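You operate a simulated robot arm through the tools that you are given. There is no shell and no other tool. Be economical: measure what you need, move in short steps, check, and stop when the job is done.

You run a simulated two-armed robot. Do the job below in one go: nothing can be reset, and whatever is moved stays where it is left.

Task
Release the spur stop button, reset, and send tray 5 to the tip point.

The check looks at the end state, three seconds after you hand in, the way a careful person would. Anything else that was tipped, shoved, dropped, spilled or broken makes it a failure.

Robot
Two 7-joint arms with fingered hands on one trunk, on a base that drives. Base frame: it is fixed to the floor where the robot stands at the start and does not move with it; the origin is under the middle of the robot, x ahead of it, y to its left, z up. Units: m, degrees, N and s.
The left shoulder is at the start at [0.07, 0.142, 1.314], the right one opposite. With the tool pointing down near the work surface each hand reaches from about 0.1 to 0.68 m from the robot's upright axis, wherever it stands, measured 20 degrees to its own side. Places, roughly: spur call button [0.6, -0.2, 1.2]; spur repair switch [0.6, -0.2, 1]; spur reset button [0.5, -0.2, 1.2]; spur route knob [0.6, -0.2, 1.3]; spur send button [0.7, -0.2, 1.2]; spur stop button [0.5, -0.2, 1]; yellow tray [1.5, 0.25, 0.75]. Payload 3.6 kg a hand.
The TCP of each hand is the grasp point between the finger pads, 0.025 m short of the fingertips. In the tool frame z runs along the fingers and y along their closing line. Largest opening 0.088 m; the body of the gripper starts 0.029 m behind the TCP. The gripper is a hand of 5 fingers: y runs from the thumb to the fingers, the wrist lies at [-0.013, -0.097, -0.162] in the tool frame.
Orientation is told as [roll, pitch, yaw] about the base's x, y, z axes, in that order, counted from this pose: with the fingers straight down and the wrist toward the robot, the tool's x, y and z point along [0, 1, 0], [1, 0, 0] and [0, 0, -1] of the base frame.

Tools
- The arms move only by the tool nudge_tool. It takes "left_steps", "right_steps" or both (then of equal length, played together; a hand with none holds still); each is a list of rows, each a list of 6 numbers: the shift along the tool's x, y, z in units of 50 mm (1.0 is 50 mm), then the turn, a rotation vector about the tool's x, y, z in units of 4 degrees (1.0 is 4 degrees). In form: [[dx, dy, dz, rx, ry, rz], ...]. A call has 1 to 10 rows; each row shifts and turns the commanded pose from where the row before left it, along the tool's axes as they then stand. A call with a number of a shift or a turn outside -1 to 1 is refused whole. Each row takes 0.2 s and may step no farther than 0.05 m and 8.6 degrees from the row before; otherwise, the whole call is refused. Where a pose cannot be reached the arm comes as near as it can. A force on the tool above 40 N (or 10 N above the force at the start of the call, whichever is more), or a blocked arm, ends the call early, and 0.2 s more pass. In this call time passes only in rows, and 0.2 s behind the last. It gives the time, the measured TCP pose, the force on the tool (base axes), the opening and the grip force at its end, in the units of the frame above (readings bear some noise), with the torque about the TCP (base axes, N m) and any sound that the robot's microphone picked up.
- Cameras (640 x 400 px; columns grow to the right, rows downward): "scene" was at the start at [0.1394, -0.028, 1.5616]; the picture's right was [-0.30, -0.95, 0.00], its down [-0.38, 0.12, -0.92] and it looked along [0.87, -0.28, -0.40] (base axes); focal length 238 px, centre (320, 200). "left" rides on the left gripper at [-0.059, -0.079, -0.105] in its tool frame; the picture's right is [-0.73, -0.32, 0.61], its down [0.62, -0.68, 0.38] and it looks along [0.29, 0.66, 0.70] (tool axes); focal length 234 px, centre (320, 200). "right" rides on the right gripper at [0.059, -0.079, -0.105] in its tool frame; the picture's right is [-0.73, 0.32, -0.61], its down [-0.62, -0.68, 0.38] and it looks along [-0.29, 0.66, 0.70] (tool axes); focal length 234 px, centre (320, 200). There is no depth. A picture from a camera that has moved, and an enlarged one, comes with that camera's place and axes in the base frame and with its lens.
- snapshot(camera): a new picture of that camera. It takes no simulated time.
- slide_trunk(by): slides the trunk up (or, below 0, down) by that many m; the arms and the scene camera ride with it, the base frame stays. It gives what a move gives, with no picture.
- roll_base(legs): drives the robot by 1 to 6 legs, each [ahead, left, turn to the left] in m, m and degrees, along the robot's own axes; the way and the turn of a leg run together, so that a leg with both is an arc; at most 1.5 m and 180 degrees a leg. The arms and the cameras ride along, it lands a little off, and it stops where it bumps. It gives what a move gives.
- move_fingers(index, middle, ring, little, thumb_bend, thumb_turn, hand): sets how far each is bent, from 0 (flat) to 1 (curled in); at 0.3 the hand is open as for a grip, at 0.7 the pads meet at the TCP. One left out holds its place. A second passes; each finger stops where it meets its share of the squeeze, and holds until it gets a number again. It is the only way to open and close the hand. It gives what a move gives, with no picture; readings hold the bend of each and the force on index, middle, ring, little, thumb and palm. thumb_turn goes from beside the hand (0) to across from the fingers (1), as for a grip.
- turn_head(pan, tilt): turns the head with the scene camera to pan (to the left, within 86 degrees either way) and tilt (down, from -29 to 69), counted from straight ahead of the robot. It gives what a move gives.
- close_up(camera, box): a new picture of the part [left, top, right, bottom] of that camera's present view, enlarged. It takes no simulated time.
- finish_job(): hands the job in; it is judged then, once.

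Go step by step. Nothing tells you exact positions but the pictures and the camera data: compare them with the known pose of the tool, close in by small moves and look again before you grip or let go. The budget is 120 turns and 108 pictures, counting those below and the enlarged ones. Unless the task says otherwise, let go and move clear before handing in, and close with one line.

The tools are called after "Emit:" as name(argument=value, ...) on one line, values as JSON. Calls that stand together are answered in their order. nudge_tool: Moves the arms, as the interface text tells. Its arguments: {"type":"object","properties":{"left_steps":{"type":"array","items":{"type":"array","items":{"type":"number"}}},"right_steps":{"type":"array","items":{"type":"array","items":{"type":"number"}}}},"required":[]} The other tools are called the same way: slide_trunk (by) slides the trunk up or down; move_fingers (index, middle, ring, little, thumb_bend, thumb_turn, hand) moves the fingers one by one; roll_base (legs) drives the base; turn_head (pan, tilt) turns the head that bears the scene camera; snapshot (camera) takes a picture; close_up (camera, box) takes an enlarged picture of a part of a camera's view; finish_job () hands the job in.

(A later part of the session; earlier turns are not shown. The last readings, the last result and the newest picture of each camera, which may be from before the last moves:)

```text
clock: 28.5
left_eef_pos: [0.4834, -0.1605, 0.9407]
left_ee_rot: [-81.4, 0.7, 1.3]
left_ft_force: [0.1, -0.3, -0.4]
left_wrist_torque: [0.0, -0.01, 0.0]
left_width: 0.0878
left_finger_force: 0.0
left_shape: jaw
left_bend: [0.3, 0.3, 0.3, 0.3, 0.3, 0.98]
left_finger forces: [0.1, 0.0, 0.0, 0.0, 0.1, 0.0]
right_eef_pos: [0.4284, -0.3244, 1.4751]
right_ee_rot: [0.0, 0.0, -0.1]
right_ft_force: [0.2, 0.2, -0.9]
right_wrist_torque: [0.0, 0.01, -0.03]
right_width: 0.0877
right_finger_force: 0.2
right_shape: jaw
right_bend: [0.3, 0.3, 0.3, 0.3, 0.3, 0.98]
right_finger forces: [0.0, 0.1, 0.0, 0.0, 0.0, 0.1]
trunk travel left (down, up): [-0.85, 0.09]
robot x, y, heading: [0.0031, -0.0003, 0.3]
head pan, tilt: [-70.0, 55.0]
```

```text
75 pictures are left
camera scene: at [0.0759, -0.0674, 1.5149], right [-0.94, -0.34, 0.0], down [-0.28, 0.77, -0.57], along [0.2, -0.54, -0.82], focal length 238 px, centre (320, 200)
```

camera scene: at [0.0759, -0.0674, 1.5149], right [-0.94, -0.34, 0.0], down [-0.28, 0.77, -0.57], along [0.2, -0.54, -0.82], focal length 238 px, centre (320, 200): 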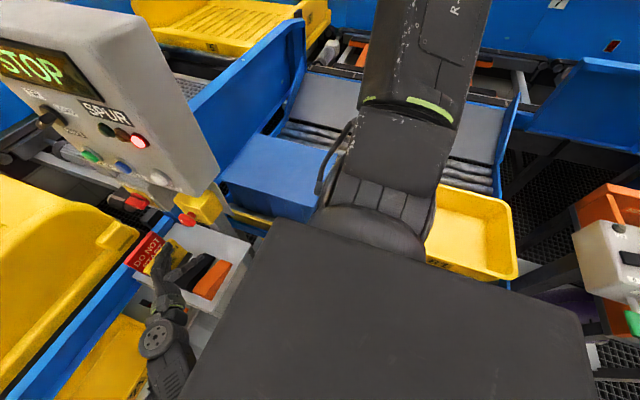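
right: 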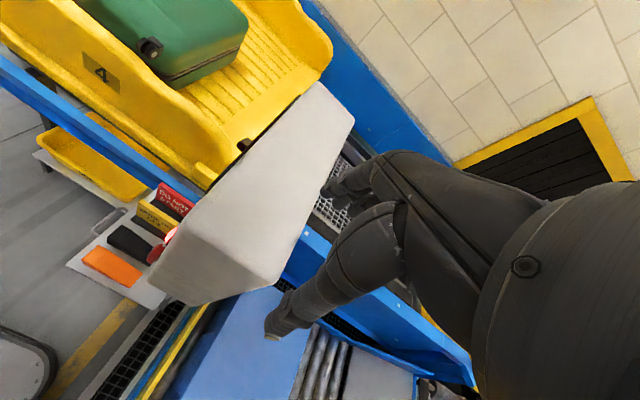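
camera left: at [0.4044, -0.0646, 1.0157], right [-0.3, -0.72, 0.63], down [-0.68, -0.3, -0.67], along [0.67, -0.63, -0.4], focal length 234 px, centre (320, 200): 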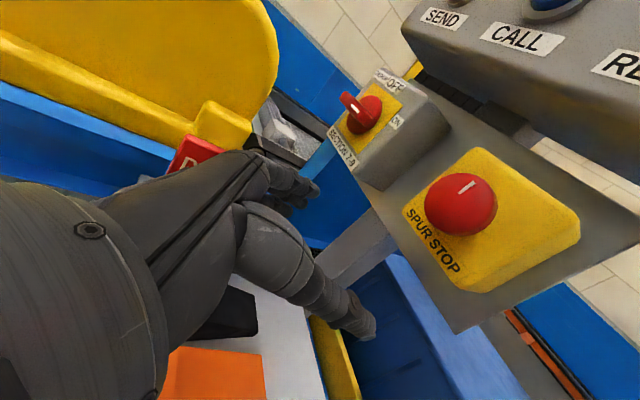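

The floor to the left is clear. Retract the hand in smaller rows, then drive.

Emit:
nudge_tool(left_steps=[[0, 0, -0.8, 0, 0, 0], [0, 0, -0.8, 0, 0, 0], [0, 0, -0.8, 0, -1, 0], [-0.7, 0, -0.6, 0, -1, 0], [-0.9, 0, 0, 0, 0, 0], [-0.9, 0, 0, 0, 0, 0], [-0.9, 0, 0, 0, 0, 0], [0, -0.9, 0, 0, 0, 0], [0, -0.9, 0, 0, 0, 0]])

Emit:
roll_base(legs=[[0, 0.25, 0], [0, 0, -40]])

Emit:
turn_head(pan=0, tilt=35)

Emit:
snapshot(camera="scene")

```text
clock: 30.5
left_eef_pos: [0.3879, -0.0163, 1.135]
left_ee_rot: [-89.6, 0.6, 1.3]
left_ft_force: [0.2, 0.1, 0.5]
left_wrist_torque: [0.02, 0.0, 0.03]
left_width: 0.0879
left_finger_force: 0.1
left_shape: jaw
left_bend: [0.3, 0.3, 0.3, 0.3, 0.3, 0.98]
left_finger forces: [0.1, 0.1, 0.1, 0.1, 0.1, 0.1]
right_eef_pos: [0.4257, -0.3255, 1.4754]
right_ee_rot: [0.0, -0.2, -0.1]
right_ft_force: [-0.3, -0.3, -0.7]
right_wrist_torque: [0.03, 0.01, 0.0]
right_width: 0.0878
right_finger_force: 0.1
right_shape: jaw
right_bend: [0.3, 0.3, 0.3, 0.3, 0.3, 0.98]
right_finger forces: [0.0, 0.0, 0.0, 0.0, 0.0, 0.0]
trunk travel left (down, up): [-0.85, 0.09]
robot x, y, heading: [-0.0002, -0.0002, 0.0]
head pan, tilt: [-70.0, 55.0]
```

```text
clock: 34.3
left_eef_pos: [0.2861, -0.0144, 1.1332]
left_ee_rot: [-89.6, 0.7, -39.2]
left_ft_force: [0.8, 0.4, 0.7]
left_wrist_torque: [-0.01, -0.03, -0.03]
left_width: 0.088
left_finger_force: 0.1
left_shape: jaw
left_bend: [0.3, 0.3, 0.3, 0.3, 0.3, 0.98]
left_finger forces: [0.0, 0.0, 0.0, 0.0, 0.0, 0.0]
right_eef_pos: [0.1149, -0.2739, 1.4748]
right_ee_rot: [0.0, 0.0, -40.6]
right_ft_force: [0.6, 0.1, 0.8]
right_wrist_torque: [0.02, 0.02, 0.0]
right_width: 0.0877
right_finger_force: 0.1
right_shape: jaw
right_bend: [0.3, 0.3, 0.3, 0.3, 0.3, 0.98]
right_finger forces: [0.0, 0.1, 0.1, 0.0, 0.0, 0.0]
trunk travel left (down, up): [-0.85, 0.09]
robot x, y, heading: [-0.0021, 0.2502, -40.6]
head pan, tilt: [-70.0, 55.0]
```

```text
clock: 35.7
left_eef_pos: [0.2859, -0.0154, 1.1326]
left_ee_rot: [-89.6, 0.6, -39.2]
left_ft_force: [-0.5, -0.1, 0.3]
left_wrist_torque: [0.02, 0.03, -0.01]
left_width: 0.0878
left_finger_force: 0.0
left_shape: jaw
left_bend: [0.3, 0.3, 0.3, 0.3, 0.3, 0.98]
left_finger forces: [0.0, 0.0, 0.1, 0.0, 0.0, 0.1]
right_eef_pos: [0.1135, -0.2738, 1.4737]
right_ee_rot: [0.1, 0.0, -40.6]
right_ft_force: [-1.2, -0.9, -0.2]
right_wrist_torque: [0.05, 0.0, 0.01]
right_width: 0.0876
right_finger_force: 0.2
right_shape: jaw
right_bend: [0.3, 0.3, 0.3, 0.3, 0.3, 0.98]
right_finger forces: [0.0, 0.0, 0.0, 0.0, 0.0, 0.0]
trunk travel left (down, up): [-0.85, 0.09]
robot x, y, heading: [-0.0007, 0.2539, -40.3]
head pan, tilt: [0.0, 35.0]
```

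```text
74 pictures are left
camera scene: at [0.1056, 0.1623, 1.5431], right [-0.65, -0.76, 0.0], down [-0.44, 0.37, -0.82], along [0.62, -0.53, -0.57], focal length 238 px, centre (320, 200)
```

scene: 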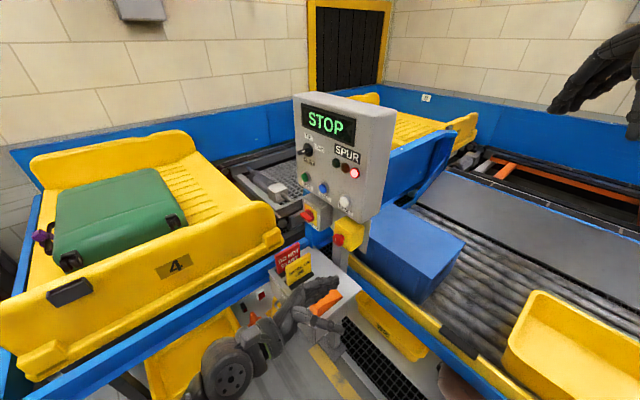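

Much better view now. I re-square the tool to the panel (turn about tool x), then move to in front of the stop button.

Emit:
nudge_tool(left_steps=[[0, 0.8, -0.3, -1, 0, 0], [0, 0.8, -0.3, -1, 0, 0], [0, 0.8, -0.3, -1, 0, 0], [0, 0.8, 0, -1, 0, 0], [0, 0, 0, -1, 0, 0], [0, 0, 0, -1, 0, 0], [0, 0, 0, -1, 0, 0], [0, 0, 0, -1, 0, 0], [0, 0, 0, -1, 0, 0], [0, 0, 0, -0.8, 0, 0]])

```text
clock: 38.1
left_eef_pos: [0.4634, -0.0478, 1.1181]
left_ee_rot: [-83.9, -5.0, -0.1]
left_ft_force: [0.1, 0.6, 0.6]
left_wrist_torque: [0.01, 0.01, 0.04]
left_width: 0.0879
left_finger_force: 0.1
left_shape: jaw
left_bend: [0.3, 0.3, 0.3, 0.3, 0.3, 0.98]
left_finger forces: [0.0, 0.0, 0.0, 0.0, 0.1, 0.1]
right_eef_pos: [0.1135, -0.2727, 1.4743]
right_ee_rot: [0.1, 0.0, -40.5]
right_ft_force: [-0.1, 0.1, 0.2]
right_wrist_torque: [-0.01, 0.01, -0.01]
right_width: 0.0878
right_finger_force: 0.0
right_shape: jaw
right_bend: [0.3, 0.3, 0.3, 0.3, 0.3, 0.98]
right_finger forces: [0.0, 0.0, 0.1, 0.0, 0.1, 0.0]
trunk travel left (down, up): [-0.85, 0.09]
robot x, y, heading: [0.0006, 0.2516, -40.6]
head pan, tilt: [0.0, 35.0]
stopped in row 10 (left hand): the arm was blocked; the commanded pose is now the measured one
```

Still a wrist limit in this stance. I'll face the panel more squarely with the base: shift left a bit and turn another 25° right.

Emit:
nudge_tool(left_steps=[[0, 0, -0.9, 0, 0, 0], [0, -0.9, 0, 0, 0, 0]])

Emit:
roll_base(legs=[[0.01, 0.14, 0], [0, 0, -25]])

Emit:
turn_head(pan=12, tilt=38)

Emit:
snapshot(camera="scene")

```text
clock: 38.7
left_eef_pos: [0.4232, -0.0011, 1.1223]
left_ee_rot: [-83.5, -6.4, 0.0]
left_ft_force: [-0.9, -0.5, 0.7]
left_wrist_torque: [0.03, -0.01, 0.05]
left_width: 0.0877
left_finger_force: 0.0
left_shape: jaw
left_bend: [0.3, 0.3, 0.3, 0.3, 0.3, 0.98]
left_finger forces: [0.0, 0.0, 0.0, 0.1, 0.0, 0.0]
right_eef_pos: [0.1093, -0.2723, 1.4752]
right_ee_rot: [0.1, -0.2, -40.6]
right_ft_force: [-0.1, 0.4, 0.2]
right_wrist_torque: [-0.02, 0.0, 0.0]
right_width: 0.0879
right_finger_force: 0.1
right_shape: jaw
right_bend: [0.3, 0.3, 0.3, 0.3, 0.3, 0.98]
right_finger forces: [0.0, 0.0, 0.0, 0.0, 0.0, 0.0]
trunk travel left (down, up): [-0.85, 0.09]
robot x, y, heading: [-0.0018, 0.2521, -40.6]
head pan, tilt: [0.0, 35.0]
```

```text
clock: 41.3
left_eef_pos: [0.372, -0.0563, 1.1154]
left_ee_rot: [-83.2, -5.5, -26.0]
left_ft_force: [0.4, -0.1, 0.3]
left_wrist_torque: [0.01, 0.02, 0.01]
left_width: 0.0877
left_finger_force: 0.1
left_shape: jaw
left_bend: [0.3, 0.3, 0.3, 0.3, 0.3, 0.98]
left_finger forces: [0.0, 0.0, 0.0, 0.1, 0.0, 0.0]
right_eef_pos: [-0.023, -0.1685, 1.4748]
right_ee_rot: [-0.1, 0.0, -66.1]
right_ft_force: [0.2, 0.1, -0.9]
right_wrist_torque: [-0.06, -0.03, -0.01]
right_width: 0.0874
right_finger_force: 0.1
right_shape: jaw
right_bend: [0.3, 0.3, 0.3, 0.3, 0.3, 0.98]
right_finger forces: [0.0, 0.0, 0.1, 0.1, 0.0, 0.1]
trunk travel left (down, up): [-0.85, 0.09]
robot x, y, heading: [0.0981, 0.3498, -66.0]
head pan, tilt: [0.0, 35.0]
```

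```text
clock: 42.0
left_eef_pos: [0.3718, -0.0555, 1.1161]
left_ee_rot: [-82.9, -5.8, -26.1]
left_ft_force: [-0.3, -0.3, 0.6]
left_wrist_torque: [0.01, 0.02, -0.03]
left_width: 0.0877
left_finger_force: 0.1
left_shape: jaw
left_bend: [0.3, 0.3, 0.3, 0.3, 0.3, 0.98]
left_finger forces: [0.0, 0.1, 0.0, 0.0, 0.0, 0.0]
right_eef_pos: [-0.0233, -0.1682, 1.4741]
right_ee_rot: [0.0, 0.0, -66.1]
right_ft_force: [0.5, 0.6, 0.9]
right_wrist_torque: [-0.01, 0.0, 0.0]
right_width: 0.0876
right_finger_force: 0.0
right_shape: jaw
right_bend: [0.3, 0.3, 0.3, 0.3, 0.3, 0.98]
right_finger forces: [0.0, 0.0, 0.1, 0.1, 0.1, 0.1]
trunk travel left (down, up): [-0.85, 0.09]
robot x, y, heading: [0.1002, 0.3545, -66.0]
head pan, tilt: [12.0, 38.0]
```

```text
73 pictures are left
camera scene: at [0.1713, 0.2383, 1.5386], right [-0.81, -0.59, 0.0], down [-0.36, 0.5, -0.79], along [0.46, -0.64, -0.62], focal length 238 px, centre (320, 200)
```

scene: 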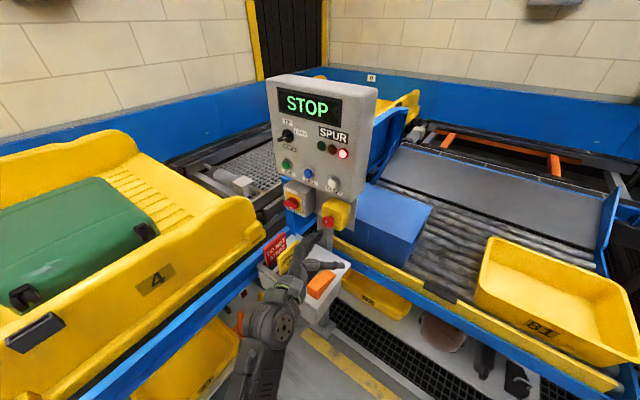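

Now square the tool to the panel again.

Emit:
nudge_tool(left_steps=[[0, 0, 0, -0.93, 0, 0], [0, 0, 0, -0.93, 0, 0], [0, 0, 0, -0.93, 0, 0], [0, 0, 0, -0.93, 0, 0], [0, 0, 0, -0.93, 0, 0], [0, 0, 0, -0.93, 0, 0], [0, 0, 0, -0.93, 0, 0], [0, 0, 0, 0, -0.9, -0.75], [0, 0, 0, 0, -0.9, -0.75]])

```text
clock: 42.8
left_eef_pos: [0.3869, -0.0461, 1.1001]
left_ee_rot: [-77.6, -14.1, -21.3]
left_ft_force: [0.8, 0.2, -1.4]
left_wrist_torque: [0.03, 0.01, 0.01]
left_width: 0.0877
left_finger_force: 0.0
left_shape: jaw
left_bend: [0.3, 0.3, 0.3, 0.3, 0.3, 0.98]
left_finger forces: [0.1, 0.0, 0.0, 0.0, 0.1, 0.1]
right_eef_pos: [-0.0244, -0.169, 1.4751]
right_ee_rot: [0.0, -0.1, -66.1]
right_ft_force: [0.5, -0.1, 0.2]
right_wrist_torque: [-0.01, 0.01, 0.0]
right_width: 0.0877
right_finger_force: 0.1
right_shape: jaw
right_bend: [0.3, 0.3, 0.3, 0.3, 0.3, 0.98]
right_finger forces: [0.0, 0.1, 0.0, 0.0, 0.0, 0.1]
trunk travel left (down, up): [-0.85, 0.09]
robot x, y, heading: [0.1014, 0.3537, -65.9]
head pan, tilt: [12.0, 38.0]
stopped in row 3 (left hand): the arm was blocked; the commanded pose is now the measured one
```

The arm is too folded here (wrist only ~0.25 m from the shoulder). I'll back the robot off a little and turn it a bit left so the arm can stretch toward the panel.

Emit:
roll_base(legs=[[-0.064, 0.028, 0], [0, 0, 16]])

Emit:
nudge_tool(left_steps=[[0.5, 0, 0.8, 0, 0, 0], [0.5, 0, 0.8, 0, 0, 0], [0.5, 0, 0.8, 0, 0, 0]])

```text
clock: 44.7
left_eef_pos: [0.4851, 0.1195, 1.101]
left_ee_rot: [-77.8, -14.4, -5.1]
left_ft_force: [0.0, 0.5, -0.6]
left_wrist_torque: [-0.01, 0.01, -0.03]
left_width: 0.0877
left_finger_force: 0.1
left_shape: jaw
left_bend: [0.3, 0.3, 0.3, 0.3, 0.3, 0.98]
left_finger forces: [0.0, 0.0, 0.0, 0.0, 0.0, 0.1]
right_eef_pos: [0.1261, -0.1127, 1.4753]
right_ee_rot: [0.1, 0.0, -49.8]
right_ft_force: [0.6, -0.2, -0.4]
right_wrist_torque: [0.0, 0.0, -0.04]
right_width: 0.0879
right_finger_force: 0.2
right_shape: jaw
right_bend: [0.3, 0.3, 0.3, 0.3, 0.3, 0.98]
right_finger forces: [0.1, 0.0, 0.0, 0.1, 0.0, 0.0]
trunk travel left (down, up): [-0.85, 0.09]
robot x, y, heading: [0.1006, 0.4249, -49.9]
head pan, tilt: [12.0, 38.0]
```

```text
clock: 45.7
left_eef_pos: [0.5164, 0.0348, 0.9849]
left_ee_rot: [-73.9, -16.8, -6.1]
left_ft_force: [0.1, 0.6, -0.2]
left_wrist_torque: [0.02, 0.03, 0.0]
left_width: 0.0878
left_finger_force: 0.1
left_shape: jaw
left_bend: [0.3, 0.3, 0.3, 0.3, 0.3, 0.98]
left_finger forces: [0.0, 0.1, 0.1, 0.0, 0.0, 0.0]
right_eef_pos: [0.1267, -0.1115, 1.4757]
right_ee_rot: [0.0, -0.1, -49.9]
right_ft_force: [-0.1, 0.0, 0.2]
right_wrist_torque: [-0.02, 0.0, 0.01]
right_width: 0.0876
right_finger_force: 0.0
right_shape: jaw
right_bend: [0.3, 0.3, 0.3, 0.3, 0.3, 0.98]
right_finger forces: [0.0, 0.0, 0.0, 0.0, 0.1, 0.0]
trunk travel left (down, up): [-0.85, 0.09]
robot x, y, heading: [0.0982, 0.4264, -49.9]
head pan, tilt: [12.0, 38.0]
stopped in row 3 (left hand): the arm was blocked; the commanded pose is now the measured one
```

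Going low is what hits the limit, since the forearm slopes down; lowering the trunk will fix that. I'll raise and retract the hand, then lower the trunk and look.

Emit:
nudge_tool(left_steps=[[-0.9, 0, 0, 0, 0, 0], [-0.9, 0, 0, 0, 0, 0], [-0.9, 0, 0, 0, 0, 0], [-0.9, 0, 0, 0, 0, 0], [-0.5, 0, 0, 0, 0, 0]])

Emit:
slide_trunk(by=-0.15)

Emit:
turn_head(pan=25, tilt=40)

Emit:
snapshot(camera="scene")

```text
clock: 46.3
left_eef_pos: [0.5329, 0.0491, 1.0317]
left_ee_rot: [-65.1, -24.2, -9.5]
left_ft_force: [0.1, -0.2, -0.1]
left_wrist_torque: [0.0, 0.01, -0.01]
left_width: 0.0877
left_finger_force: 0.0
left_shape: jaw
left_bend: [0.3, 0.3, 0.3, 0.3, 0.3, 0.97]
left_finger forces: [0.1, 0.0, 0.0, 0.0, 0.0, 0.0]
right_eef_pos: [0.1267, -0.1133, 1.4742]
right_ee_rot: [0.0, -0.1, -49.9]
right_ft_force: [-0.4, -1.2, 0.2]
right_wrist_torque: [0.01, -0.01, 0.0]
right_width: 0.088
right_finger_force: 0.3
right_shape: jaw
right_bend: [0.3, 0.3, 0.3, 0.3, 0.3, 0.98]
right_finger forces: [0.1, 0.0, 0.2, 0.1, 0.1, 0.1]
trunk travel left (down, up): [-0.85, 0.09]
robot x, y, heading: [0.0977, 0.4203, -49.8]
head pan, tilt: [12.0, 38.0]
stopped in row 3 (left hand): the arm was blocked; the commanded pose is now the measured one
```

```text
clock: 48.0
left_eef_pos: [0.5321, 0.0488, 0.8814]
left_ee_rot: [-65.1, -24.3, -9.5]
left_ft_force: [0.4, -0.4, 0.3]
left_wrist_torque: [-0.01, 0.0, 0.02]
left_width: 0.088
left_finger_force: 0.0
left_shape: jaw
left_bend: [0.3, 0.3, 0.3, 0.3, 0.3, 0.97]
left_finger forces: [0.0, 0.1, 0.1, 0.0, 0.0, 0.0]
right_eef_pos: [0.126, -0.1123, 1.3246]
right_ee_rot: [0.0, 0.0, -49.9]
right_ft_force: [0.3, 0.0, 0.5]
right_wrist_torque: [0.0, -0.05, -0.01]
right_width: 0.0879
right_finger_force: 0.1
right_shape: jaw
right_bend: [0.3, 0.3, 0.3, 0.3, 0.3, 0.98]
right_finger forces: [0.0, 0.0, 0.0, 0.1, 0.0, 0.1]
trunk travel left (down, up): [-0.7, 0.24]
robot x, y, heading: [0.1007, 0.4216, -49.9]
head pan, tilt: [12.0, 38.0]
```

```text
clock: 48.8
left_eef_pos: [0.5316, 0.0487, 0.8807]
left_ee_rot: [-65.1, -24.2, -9.5]
left_ft_force: [0.6, -0.5, -0.3]
left_wrist_torque: [-0.01, 0.0, 0.02]
left_width: 0.0877
left_finger_force: 0.0
left_shape: jaw
left_bend: [0.3, 0.3, 0.3, 0.3, 0.3, 0.97]
left_finger forces: [0.0, 0.1, 0.0, 0.0, 0.0, 0.0]
right_eef_pos: [0.1266, -0.1137, 1.3244]
right_ee_rot: [0.0, -0.1, -49.9]
right_ft_force: [0.5, -0.2, -0.1]
right_wrist_torque: [0.0, 0.02, -0.03]
right_width: 0.0877
right_finger_force: 0.1
right_shape: jaw
right_bend: [0.3, 0.3, 0.3, 0.3, 0.3, 0.98]
right_finger forces: [0.0, 0.0, 0.0, 0.0, 0.0, 0.0]
trunk travel left (down, up): [-0.7, 0.24]
robot x, y, heading: [0.0983, 0.4232, -49.7]
head pan, tilt: [25.0, 40.0]
```

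```text
72 pictures are left
camera scene: at [0.2094, 0.3494, 1.3856], right [-0.42, -0.91, 0.0], down [-0.58, 0.27, -0.77], along [0.7, -0.32, -0.64], focal length 238 px, centre (320, 200)
```

scene: 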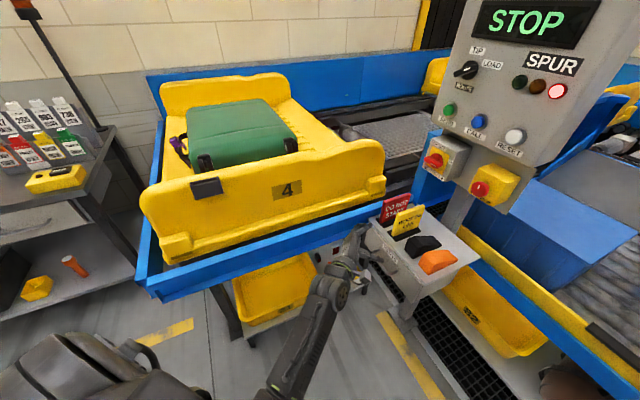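

No contact, but this stance isn't helping. A tilted hand (fingers pointing down-and-in ~45°) at the original heading should be far easier, so I'll go back up, bring the hand toward neutral and restore the stance.

Emit:
slide_trunk(by=0.15)

Emit:
nudge_tool(left_steps=[[-0.4, 0, -0.6, 0.9, 0, 0.3], [-0.4, 0, -0.6, 0.9, 0, 0.3], [-0.4, 0, -0.6, 0.9, 0, 0.3], [-0.4, 0, -0.6, 0.9, 0, 0.3], [-0.4, 0, -0.6, 0.9, 0, 0.3], [-0.4, 0, 0, 0.9, 0, 0.3], [-0.4, 0, 0, 0.9, 0, 0.3]])

Emit:
snapshot(camera="scene")

```text
clock: 50.5
left_eef_pos: [0.5311, 0.0477, 1.0311]
left_ee_rot: [-65.1, -24.2, -9.5]
left_ft_force: [-0.4, -0.2, 0.8]
left_wrist_torque: [0.0, -0.01, 0.02]
left_width: 0.0877
left_finger_force: 0.1
left_shape: jaw
left_bend: [0.3, 0.3, 0.3, 0.3, 0.3, 0.97]
left_finger forces: [0.0, 0.0, 0.0, 0.0, 0.1, 0.0]
right_eef_pos: [0.1265, -0.1131, 1.4752]
right_ee_rot: [0.1, 0.0, -49.9]
right_ft_force: [-0.7, -0.6, -0.5]
right_wrist_torque: [-0.02, 0.0, -0.03]
right_width: 0.088
right_finger_force: 0.0
right_shape: jaw
right_bend: [0.3, 0.3, 0.3, 0.3, 0.3, 0.98]
right_finger forces: [0.1, 0.0, 0.0, 0.0, 0.1, 0.0]
trunk travel left (down, up): [-0.85, 0.09]
robot x, y, heading: [0.1008, 0.4265, -49.9]
head pan, tilt: [25.0, 40.0]
```

```text
clock: 52.1
left_eef_pos: [0.4751, 0.1349, 1.2098]
left_ee_rot: [-54.8, -18.6, -37.4]
left_ft_force: [0.5, 0.4, -0.1]
left_wrist_torque: [-0.01, -0.03, 0.01]
left_width: 0.0882
left_finger_force: 0.2
left_shape: jaw
left_bend: [0.3, 0.3, 0.3, 0.3, 0.3, 0.97]
left_finger forces: [0.1, 0.0, 0.1, 0.0, 0.0, 0.0]
right_eef_pos: [0.1269, -0.1146, 1.4744]
right_ee_rot: [0.0, -0.1, -49.9]
right_ft_force: [-0.3, 0.3, -0.5]
right_wrist_torque: [0.02, 0.01, 0.01]
right_width: 0.0878
right_finger_force: 0.0
right_shape: jaw
right_bend: [0.3, 0.3, 0.3, 0.3, 0.3, 0.98]
right_finger forces: [0.0, 0.0, 0.0, 0.1, 0.1, 0.0]
trunk travel left (down, up): [-0.85, 0.09]
robot x, y, heading: [0.0972, 0.4226, -49.7]
head pan, tilt: [25.0, 40.0]
```

```text
71 pictures are left
camera scene: at [0.2095, 0.3487, 1.5355], right [-0.42, -0.91, 0.0], down [-0.58, 0.27, -0.77], along [0.7, -0.32, -0.64], focal length 238 px, centre (320, 200)
```

scene: 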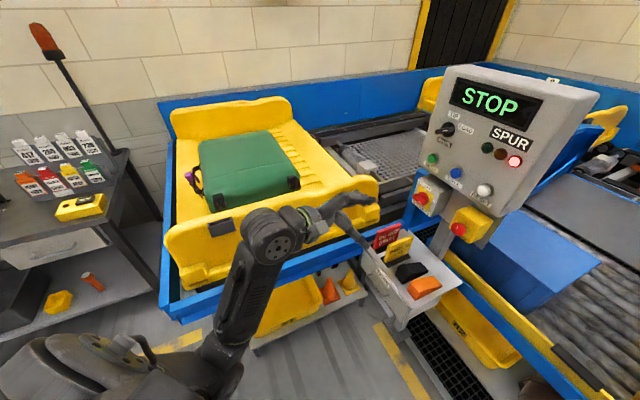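

I see the upper arm hanging with the forearm rising, so the wrist wants a more palm-down roll. I'll point the fingers at the panel with a ~60° rolled hand instead (which also leaves room for a clockwise twist).

Emit:
nudge_tool(left_steps=[[0, 0, 0, 0, 0, 1], [0, 0, 0, 0, 0, 1], [0, 0, 0, 0, 0, 1], [0, 0, 0, 0, 0, 1], [0, 0, 0, 0, 0, 1], [0, 0, 0, 0, 0, 1], [0, 0, 0, 0, 0, 1]])

Emit:
snapshot(camera="scene")

```text
clock: 53.8
left_eef_pos: [0.4762, 0.1358, 1.2087]
left_ee_rot: [-44.5, -40.3, -58.1]
left_ft_force: [0.6, 0.1, -0.6]
left_wrist_torque: [-0.03, -0.02, 0.02]
left_width: 0.0876
left_finger_force: 0.1
left_shape: jaw
left_bend: [0.3, 0.3, 0.3, 0.3, 0.3, 0.97]
left_finger forces: [0.1, 0.0, 0.1, 0.0, 0.0, 0.0]
right_eef_pos: [0.1259, -0.1124, 1.4743]
right_ee_rot: [-0.1, 0.0, -50.0]
right_ft_force: [-0.2, -0.9, 0.3]
right_wrist_torque: [0.05, 0.0, -0.02]
right_width: 0.0876
right_finger_force: 0.0
right_shape: jaw
right_bend: [0.3, 0.3, 0.3, 0.3, 0.3, 0.98]
right_finger forces: [0.0, 0.0, 0.0, 0.0, 0.0, 0.0]
trunk travel left (down, up): [-0.85, 0.09]
robot x, y, heading: [0.099, 0.4273, -49.7]
head pan, tilt: [25.0, 40.0]
```

```text
70 pictures are left
camera scene: at [0.2099, 0.3498, 1.5355], right [-0.42, -0.91, 0.0], down [-0.58, 0.27, -0.77], along [0.7, -0.32, -0.64], focal length 238 px, centre (320, 200)
```

scene: 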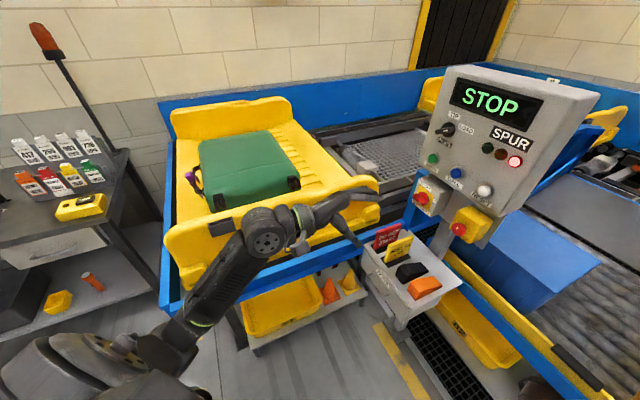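

That worked freely. Now pure turn about tool x (-40°) brings the fingers to point straight at the panel.

Emit:
nudge_tool(left_steps=[[0, 0, 0.2, -1, 0, 0], [0, 0, 0.2, -1, 0, 0], [0, 0, 0.2, -1, 0, 0], [0, 0, 0.2, -1, 0, 0], [0, 0, 0.2, -1, 0, 0], [0, 0, 0.2, -1, 0, 0], [0, 0, 0.2, -1, 0, 0], [0, 0, 0.2, -1, 0, 0], [0, 0, 0.2, -1, 0, 0], [0, 0, 0.2, -1, 0, 0]])

Emit:
snapshot(camera="scene")

Emit:
snapshot(camera="left")

```text
clock: 56.0
left_eef_pos: [0.4561, 0.0428, 1.1777]
left_ee_rot: [-89.8, -57.7, -0.7]
left_ft_force: [0.0, -0.4, -0.1]
left_wrist_torque: [0.02, 0.05, 0.03]
left_width: 0.0877
left_finger_force: 0.0
left_shape: jaw
left_bend: [0.3, 0.3, 0.3, 0.3, 0.3, 0.97]
left_finger forces: [0.1, 0.1, 0.0, 0.0, 0.0, 0.0]
right_eef_pos: [0.1261, -0.1144, 1.4749]
right_ee_rot: [-0.1, 0.0, -49.9]
right_ft_force: [-0.2, -0.2, -0.2]
right_wrist_torque: [0.0, 0.01, -0.02]
right_width: 0.0877
right_finger_force: 0.1
right_shape: jaw
right_bend: [0.3, 0.3, 0.3, 0.3, 0.3, 0.98]
right_finger forces: [0.1, 0.0, 0.0, 0.0, 0.1, 0.0]
trunk travel left (down, up): [-0.85, 0.09]
robot x, y, heading: [0.0991, 0.4218, -49.8]
head pan, tilt: [25.0, 40.0]
```

```text
69 pictures are left
camera scene: at [0.2092, 0.3487, 1.5355], right [-0.42, -0.91, 0.0], down [-0.58, 0.27, -0.77], along [0.7, -0.32, -0.64], focal length 238 px, centre (320, 200)
```

scene: 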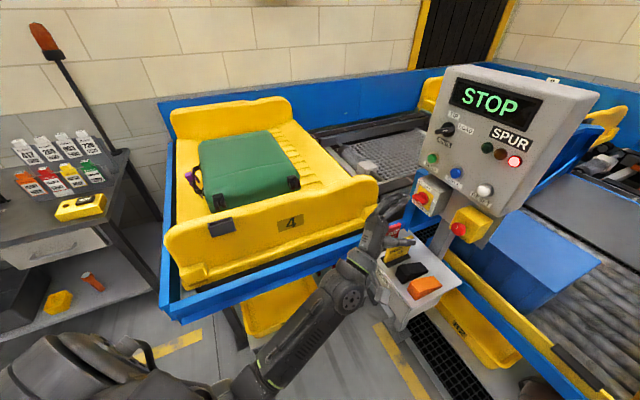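

```text
68 pictures are left
camera left: at [0.3644, 0.1508, 1.1426], right [-0.79, -0.6, 0.11], down [0.16, -0.38, -0.91], along [0.59, -0.7, 0.4], focal length 234 px, centre (320, 200)
```

left: 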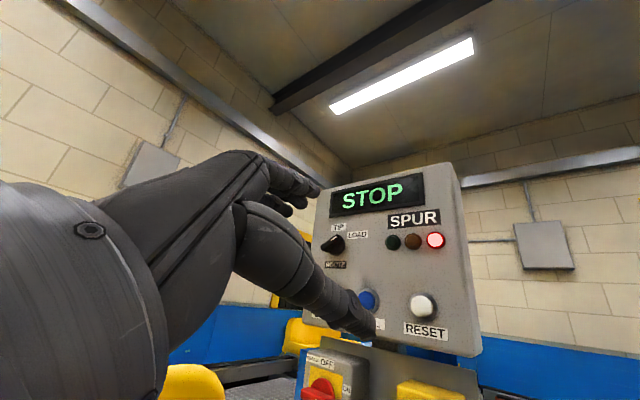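

Fully reachable now: fingers point at the panel. Lower to the stop button height, still standing off.

Emit:
nudge_tool(left_steps=[[0.565, -0.66, 0, 0, 0, 0], [0.565, -0.66, 0, 0, 0, 0], [0.565, -0.66, 0, 0, 0, 0], [0.565, -0.66, 0, 0, 0, 0], [0, 0, 0.95, 0, 0, 0], [0, 0, 0.95, 0, 0, 0]])

Emit:
snapshot(camera="scene")

Emit:
snapshot(camera="left")

```text
clock: 57.4
left_eef_pos: [0.48, -0.052, 1.004]
left_ee_rot: [-89.6, -57.6, -0.8]
left_ft_force: [0.6, -0.2, 0.0]
left_wrist_torque: [-0.01, 0.01, -0.02]
left_width: 0.0876
left_finger_force: 0.0
left_shape: jaw
left_bend: [0.3, 0.3, 0.3, 0.3, 0.3, 0.97]
left_finger forces: [0.0, 0.0, 0.0, 0.0, 0.0, 0.0]
right_eef_pos: [0.1259, -0.1162, 1.4728]
right_ee_rot: [0.0, 0.0, -49.9]
right_ft_force: [-0.3, 0.8, 0.2]
right_wrist_torque: [0.01, 0.02, -0.03]
right_width: 0.0878
right_finger_force: 0.1
right_shape: jaw
right_bend: [0.3, 0.3, 0.3, 0.3, 0.3, 0.98]
right_finger forces: [0.0, 0.0, 0.0, 0.1, 0.0, 0.1]
trunk travel left (down, up): [-0.85, 0.09]
robot x, y, heading: [0.0985, 0.425, -49.8]
head pan, tilt: [25.0, 40.0]
```

```text
67 pictures are left
camera scene: at [0.2089, 0.3464, 1.5354], right [-0.42, -0.91, 0.0], down [-0.58, 0.27, -0.77], along [0.7, -0.32, -0.64], focal length 238 px, centre (320, 200)
```

scene: 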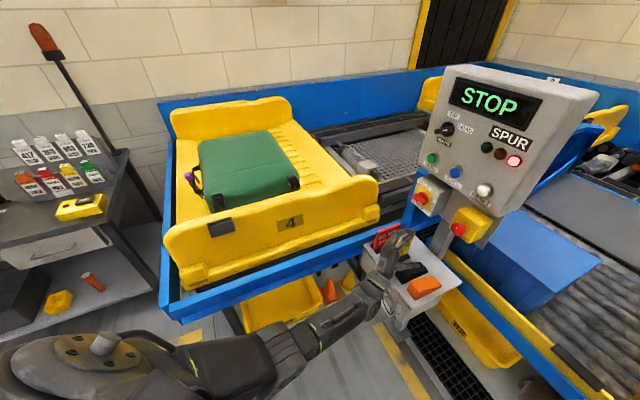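

```text
66 pictures are left
camera left: at [0.3892, 0.0562, 0.9687], right [-0.79, -0.6, 0.11], down [0.16, -0.38, -0.91], along [0.59, -0.7, 0.4], focal length 234 px, centre (320, 200)
```

left: 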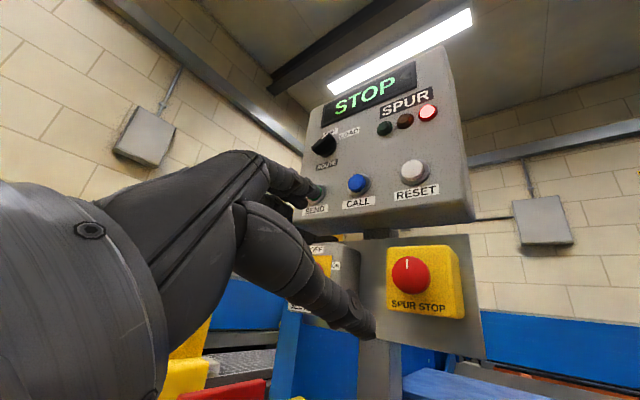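

Stop head confirmed at about (0.482, -0.233, 1.011), aligned with the TCP. Advance to straddle it.

Emit:
nudge_tool(left_steps=[[-0.05, 0.1, 0.7, 0, 0, 0], [0, 0, 0.7, 0, 0, 0], [0, 0, 0.7, 0, 0, 0], [0, 0, 0.6, 0, 0, 0], [0, 0, 0.6, 0, 0, 0]])

Emit:
close_up(camera="scene", box=[360, 150, 520, 300])

Emit:
snapshot(camera="left")

```text
clock: 58.5
left_eef_pos: [0.466, -0.1271, 1.0514]
left_ee_rot: [-89.7, -57.8, -0.8]
left_ft_force: [0.6, -0.7, -0.1]
left_wrist_torque: [0.02, -0.01, 0.0]
left_width: 0.0879
left_finger_force: 0.0
left_shape: jaw
left_bend: [0.3, 0.3, 0.3, 0.3, 0.3, 0.97]
left_finger forces: [0.0, 0.0, 0.0, 0.1, 0.0, 0.0]
left hand out of reach, approached as far as the arm can: row 2, 3, 4, 5
right_eef_pos: [0.1267, -0.1114, 1.4746]
right_ee_rot: [0.0, 0.1, -49.8]
right_ft_force: [0.6, -0.1, 0.2]
right_wrist_torque: [-0.01, 0.01, -0.01]
right_width: 0.0875
right_finger_force: 0.1
right_shape: jaw
right_bend: [0.3, 0.3, 0.3, 0.3, 0.3, 0.98]
right_finger forces: [0.0, 0.1, 0.0, 0.1, 0.0, 0.1]
trunk travel left (down, up): [-0.85, 0.09]
robot x, y, heading: [0.0984, 0.4228, -49.8]
head pan, tilt: [25.0, 40.0]
```

```text
2.67 times, centred on (440, 225) of scene
camera zoom: at [0.2097, 0.3497, 1.5355], right [-0.42, -0.91, 0.0], down [-0.58, 0.27, -0.77], along [0.7, -0.32, -0.64], focal length 636 px, centre (0, 133)
```

zoom: 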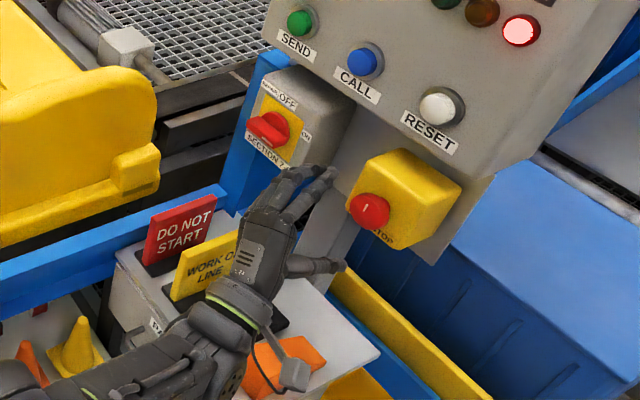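

```text
64 pictures are left
camera left: at [0.3748, -0.0198, 1.0153], right [-0.79, -0.6, 0.11], down [0.16, -0.38, -0.91], along [0.59, -0.7, 0.4], focal length 234 px, centre (320, 200)
```

left: 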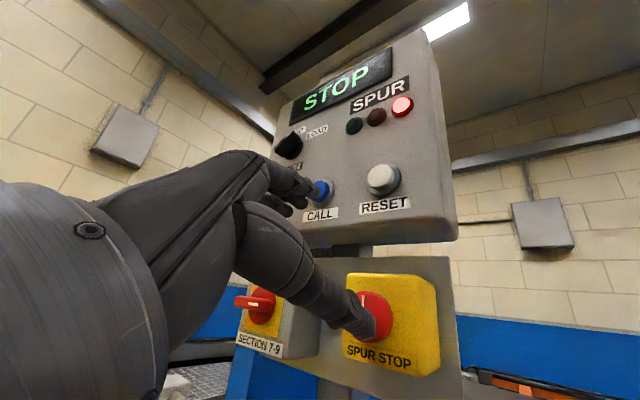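

Now just out of reach, so I retract a little, drive 0.1 m toward the panel and lower the trunk 0.1 m.

Emit:
nudge_tool(left_steps=[[0, 0, -0.9, 0, 0, 0], [0, 0, -0.9, 0, 0, 0], [0, 0, -0.9, 0, 0, 0]])

Emit:
roll_base(legs=[[0.077, -0.064, 0]])

Emit:
slide_trunk(by=-0.08)

Emit:
snapshot(camera="scene")

```text
clock: 59.4
left_eef_pos: [0.4684, 0.0086, 1.0496]
left_ee_rot: [-89.7, -57.7, -0.9]
left_ft_force: [1.1, -0.2, 0.2]
left_wrist_torque: [0.0, 0.04, 0.01]
left_width: 0.0879
left_finger_force: 0.0
left_shape: jaw
left_bend: [0.3, 0.3, 0.3, 0.3, 0.3, 0.97]
left_finger forces: [0.0, 0.0, 0.1, 0.0, 0.0, 0.0]
right_eef_pos: [0.1259, -0.1117, 1.4757]
right_ee_rot: [0.0, -0.1, -49.9]
right_ft_force: [0.5, 0.1, -0.3]
right_wrist_torque: [-0.02, 0.02, -0.01]
right_width: 0.0879
right_finger_force: 0.1
right_shape: jaw
right_bend: [0.3, 0.3, 0.3, 0.3, 0.3, 0.98]
right_finger forces: [0.0, 0.1, 0.0, 0.0, 0.0, 0.1]
trunk travel left (down, up): [-0.85, 0.09]
robot x, y, heading: [0.0976, 0.4213, -49.9]
head pan, tilt: [25.0, 40.0]
```

```text
clock: 60.5
left_eef_pos: [0.4679, -0.0897, 1.0501]
left_ee_rot: [-90.0, -57.7, -0.4]
left_ft_force: [0.0, -0.7, 0.1]
left_wrist_torque: [-0.02, 0.01, -0.01]
left_width: 0.0878
left_finger_force: 0.2
left_shape: jaw
left_bend: [0.3, 0.3, 0.3, 0.3, 0.3, 0.97]
left_finger forces: [0.0, 0.0, 0.1, 0.1, 0.0, 0.1]
right_eef_pos: [0.128, -0.2093, 1.4766]
right_ee_rot: [-0.1, -0.2, -49.8]
right_ft_force: [0.0, 0.4, -0.5]
right_wrist_torque: [-0.03, 0.0, 0.01]
right_width: 0.0876
right_finger_force: 0.0
right_shape: jaw
right_bend: [0.3, 0.3, 0.3, 0.3, 0.3, 0.98]
right_finger forces: [0.1, 0.0, 0.1, 0.0, 0.0, 0.0]
trunk travel left (down, up): [-0.85, 0.09]
robot x, y, heading: [0.0962, 0.3233, -49.7]
head pan, tilt: [25.0, 40.0]
```

```text
clock: 61.7
left_eef_pos: [0.4696, -0.0919, 0.9695]
left_ee_rot: [-89.8, -57.6, -0.7]
left_ft_force: [0.0, -0.3, -0.6]
left_wrist_torque: [0.0, -0.04, -0.01]
left_width: 0.0877
left_finger_force: 0.0
left_shape: jaw
left_bend: [0.3, 0.3, 0.3, 0.3, 0.3, 0.97]
left_finger forces: [0.1, 0.1, 0.0, 0.0, 0.1, 0.1]
right_eef_pos: [0.1259, -0.2115, 1.3961]
right_ee_rot: [0.0, -0.1, -49.7]
right_ft_force: [-0.3, 0.3, -0.3]
right_wrist_torque: [-0.04, 0.0, -0.01]
right_width: 0.0875
right_finger_force: 0.0
right_shape: jaw
right_bend: [0.3, 0.3, 0.3, 0.3, 0.3, 0.98]
right_finger forces: [0.0, 0.0, 0.0, 0.0, 0.0, 0.0]
trunk travel left (down, up): [-0.77, 0.17]
robot x, y, heading: [0.0954, 0.3196, -49.6]
head pan, tilt: [25.0, 40.0]
```

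```text
63 pictures are left
camera scene: at [0.2095, 0.2499, 1.4556], right [-0.42, -0.91, 0.0], down [-0.58, 0.27, -0.77], along [0.7, -0.32, -0.64], focal length 238 px, centre (320, 200)
```

scene: 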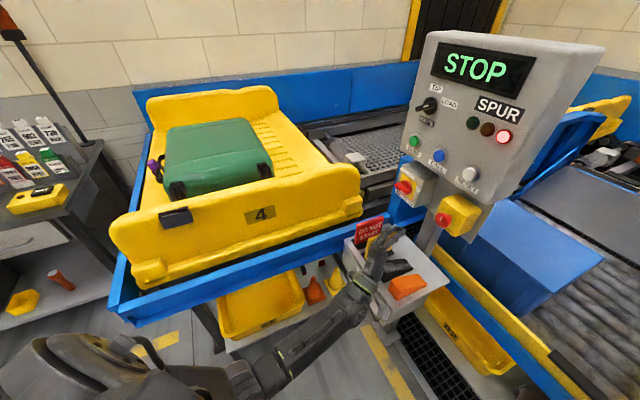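

Align with the head height and advance.

Emit:
nudge_tool(left_steps=[[-0.24, 0.82, 0, 0, 0, 0], [0, 0, 0.65, 0, 0, 0], [0, 0, 0.65, 0, 0, 0], [0, 0, 0.65, 0, 0, 0]])

Emit:
close_up(camera="scene", box=[340, 130, 520, 300])

Emit:
snapshot(camera="left")

```text
clock: 62.7
left_eef_pos: [0.4811, -0.1943, 1.009]
left_ee_rot: [-89.7, -57.7, -0.8]
left_ft_force: [-0.8, 0.9, 0.0]
left_wrist_torque: [-0.01, 0.01, -0.03]
left_width: 0.088
left_finger_force: 0.2
left_shape: jaw
left_bend: [0.3, 0.3, 0.3, 0.3, 0.3, 0.97]
left_finger forces: [0.1, 0.0, 0.1, 0.1, 0.1, 0.0]
right_eef_pos: [0.1269, -0.2135, 1.3936]
right_ee_rot: [-0.1, -0.1, -49.8]
right_ft_force: [0.4, -0.2, -0.9]
right_wrist_torque: [-0.02, 0.03, -0.01]
right_width: 0.0878
right_finger_force: 0.1
right_shape: jaw
right_bend: [0.3, 0.3, 0.3, 0.3, 0.3, 0.98]
right_finger forces: [0.0, 0.0, 0.0, 0.0, 0.0, 0.0]
trunk travel left (down, up): [-0.77, 0.17]
robot x, y, heading: [0.0965, 0.3188, -49.5]
head pan, tilt: [25.0, 40.0]
```

```text
2.35 times, centred on (430, 215) of scene
camera zoom: at [0.2094, 0.2486, 1.4555], right [-0.42, -0.91, 0.0], down [-0.58, 0.27, -0.77], along [0.7, -0.32, -0.64], focal length 561 px, centre (61, 165)
```

zoom: 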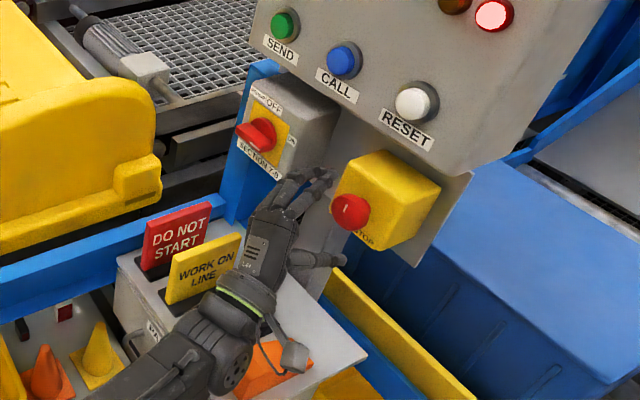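

```text
61 pictures are left
camera left: at [0.3899, -0.0856, 0.974], right [-0.79, -0.6, 0.11], down [0.16, -0.38, -0.91], along [0.59, -0.7, 0.4], focal length 234 px, centre (320, 200)
```

left: 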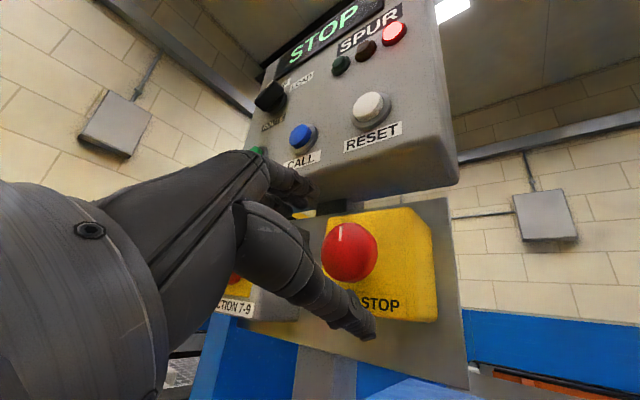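

Head sits between thumb and fingers. Advance 28 mm more, then close the fingers on it.

Emit:
nudge_tool(left_steps=[[0, 0, 0.3, 0, 0, 0], [0, 0, 0.26, 0, 0, 0]])

Emit:
move_fingers(hand="left", index=0.55, middle=0.55, ring=0.55, little=0.55, thumb_bend=0.55)

Emit:
snapshot(camera="left")

Emit:
close_up(camera="scene", box=[340, 130, 520, 300])

```text
clock: 63.3
left_eef_pos: [0.4797, -0.221, 1.0094]
left_ee_rot: [-89.6, -57.8, -0.8]
left_ft_force: [-0.3, 0.2, -0.8]
left_wrist_torque: [0.02, 0.02, -0.02]
left_width: 0.0879
left_finger_force: 0.0
left_shape: jaw
left_bend: [0.3, 0.3, 0.3, 0.3, 0.3, 0.97]
left_finger forces: [0.0, 0.1, 0.0, 0.1, 0.1, 0.1]
right_eef_pos: [0.1267, -0.2151, 1.3951]
right_ee_rot: [0.0, 0.0, -49.8]
right_ft_force: [0.9, 0.2, 1.0]
right_wrist_torque: [0.01, -0.01, 0.01]
right_width: 0.0878
right_finger_force: 0.1
right_shape: jaw
right_bend: [0.3, 0.3, 0.3, 0.3, 0.3, 0.98]
right_finger forces: [0.1, 0.0, 0.1, 0.0, 0.0, 0.0]
trunk travel left (down, up): [-0.77, 0.17]
robot x, y, heading: [0.0977, 0.3247, -49.7]
head pan, tilt: [25.0, 40.0]
```

```text
clock: 64.3
left_eef_pos: [0.4807, -0.2199, 1.0092]
left_ee_rot: [-89.7, -57.7, -0.7]
left_ft_force: [-0.7, 0.0, -1.5]
left_wrist_torque: [0.0, 0.0, 0.0]
left_width: 0.0348
left_finger_force: 1.4
left_shape: fingers
left_bend: [0.53, 0.55, 0.55, 0.55, 0.53, 0.97]
left_finger forces: [1.1, 0.0, 0.1, 0.0, 1.4, 0.0]
right_eef_pos: [0.1275, -0.2124, 1.3955]
right_ee_rot: [0.0, -0.1, -49.7]
right_ft_force: [0.0, 0.4, 0.5]
right_wrist_torque: [-0.01, 0.01, 0.02]
right_width: 0.0879
right_finger_force: 0.0
right_shape: jaw
right_bend: [0.3, 0.3, 0.3, 0.3, 0.3, 0.98]
right_finger forces: [0.0, 0.1, 0.0, 0.1, 0.1, 0.0]
trunk travel left (down, up): [-0.77, 0.17]
robot x, y, heading: [0.0957, 0.3233, -49.7]
head pan, tilt: [25.0, 40.0]
```

```text
60 pictures are left
camera left: at [0.3887, -0.1115, 0.9744], right [-0.79, -0.6, 0.11], down [0.16, -0.38, -0.91], along [0.59, -0.7, 0.4], focal length 234 px, centre (320, 200)
```

left: 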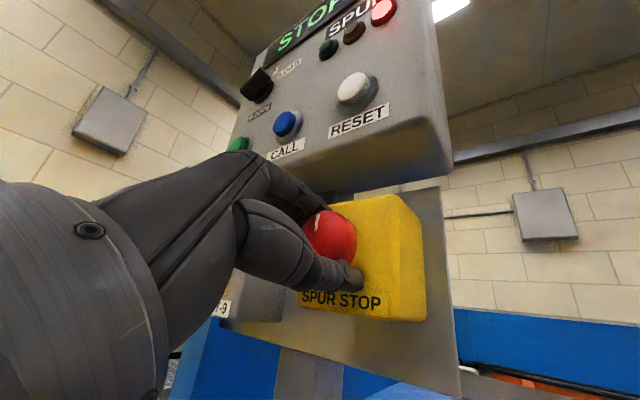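

```text
2.35 times, centred on (430, 215) of scene
camera zoom: at [0.2093, 0.2495, 1.4556], right [-0.42, -0.91, 0.0], down [-0.58, 0.27, -0.77], along [0.7, -0.32, -0.64], focal length 561 px, centre (61, 165)
```

zoom: 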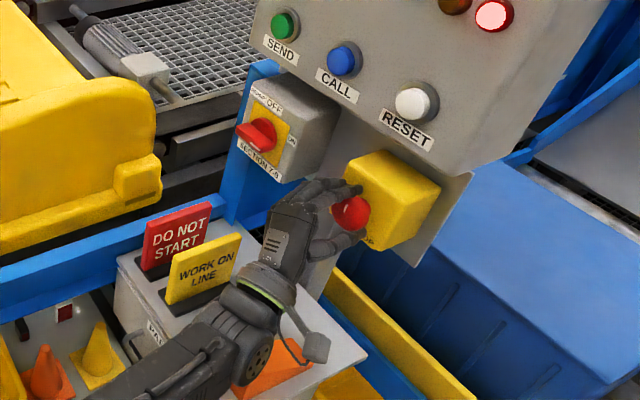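

Index and thumb hold the head. Tighten, then twist clockwise (positive about tool z) while easing outward slightly.

Emit:
move_fingers(hand="left", index=0.7, middle=0.7, ring=0.65, little=0.6, thumb_bend=0.7)

Emit:
nudge_tool(left_steps=[[0, 0, 0, 0, 0, 1], [0, 0, 0, 0, 0, 1], [0, 0, 0, 0, 0, 1], [0, 0, 0, 0, 0, 1], [0, 0, 0, 0, 0, 1], [0, 0, 0, 0, 0, 1]])

Emit:
snapshot(camera="left")

Emit:
snapshot(camera="scene")

```text
clock: 65.3
left_eef_pos: [0.4794, -0.2197, 1.0108]
left_ee_rot: [-89.8, -57.7, -0.6]
left_ft_force: [2.6, -2.8, 5.4]
left_wrist_torque: [-0.01, -0.05, 0.01]
left_width: 0.0314
left_finger_force: 11.2
left_shape: fingers
left_bend: [0.55, 0.62, 0.65, 0.6, 0.57, 0.97]
left_finger forces: [9.1, 5.7, 0.1, 0.0, 9.5, 0.0]
right_eef_pos: [0.1272, -0.2142, 1.3952]
right_ee_rot: [0.0, 0.0, -49.8]
right_ft_force: [-1.0, -0.1, -0.5]
right_wrist_torque: [0.03, 0.02, -0.01]
right_width: 0.0875
right_finger_force: 0.0
right_shape: jaw
right_bend: [0.3, 0.3, 0.3, 0.3, 0.3, 0.98]
right_finger forces: [0.1, 0.0, 0.0, 0.0, 0.0, 0.0]
trunk travel left (down, up): [-0.77, 0.17]
robot x, y, heading: [0.0978, 0.3196, -49.7]
head pan, tilt: [25.0, 40.0]
```

```text
clock: 66.7
left_eef_pos: [0.4809, -0.2192, 1.0108]
left_ee_rot: [-89.1, -81.6, -1.4]
left_ft_force: [3.2, -5.5, 6.7]
left_wrist_torque: [-0.01, 0.02, 0.01]
left_width: 0.0312
left_finger_force: 12.9
left_shape: fingers
left_bend: [0.55, 0.62, 0.65, 0.6, 0.57, 0.97]
left_finger forces: [9.1, 7.4, 0.0, 0.0, 8.7, 0.0]
right_eef_pos: [0.1277, -0.2142, 1.3942]
right_ee_rot: [-0.1, 0.0, -49.7]
right_ft_force: [-0.6, 0.3, 0.0]
right_wrist_torque: [0.0, -0.01, 0.0]
right_width: 0.0877
right_finger_force: 0.1
right_shape: jaw
right_bend: [0.3, 0.3, 0.3, 0.3, 0.3, 0.98]
right_finger forces: [0.1, 0.0, 0.0, 0.0, 0.0, 0.0]
trunk travel left (down, up): [-0.77, 0.17]
robot x, y, heading: [0.0997, 0.3231, -49.9]
head pan, tilt: [25.0, 40.0]
```

```text
58 pictures are left
camera left: at [0.4111, -0.1115, 0.9402], right [-0.77, -0.6, -0.22], down [0.52, -0.39, -0.76], along [0.38, -0.7, 0.61], focal length 234 px, centre (320, 200)
```

left: 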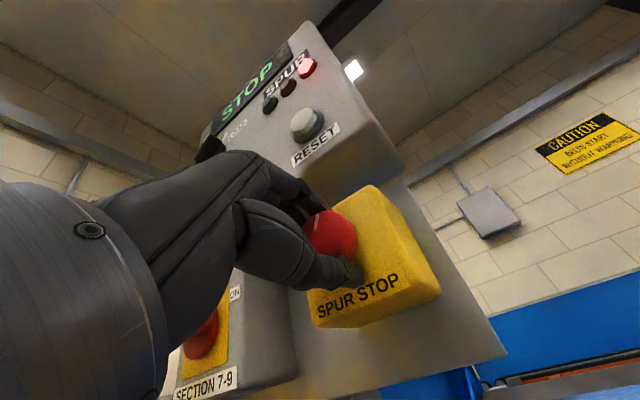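

```text
57 pictures are left
camera scene: at [0.2099, 0.249, 1.4555], right [-0.42, -0.91, 0.0], down [-0.58, 0.27, -0.77], along [0.7, -0.32, -0.64], focal length 238 px, centre (320, 200)
```

scene: 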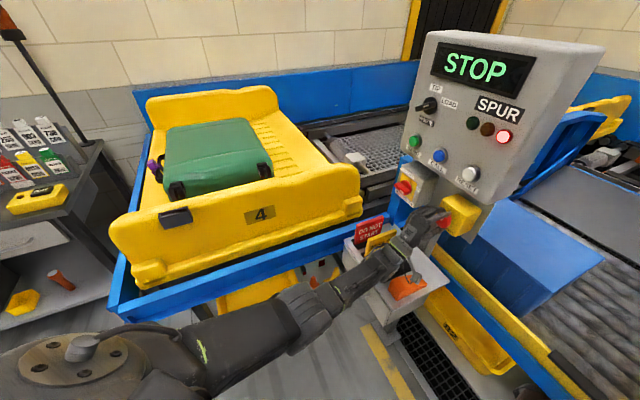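

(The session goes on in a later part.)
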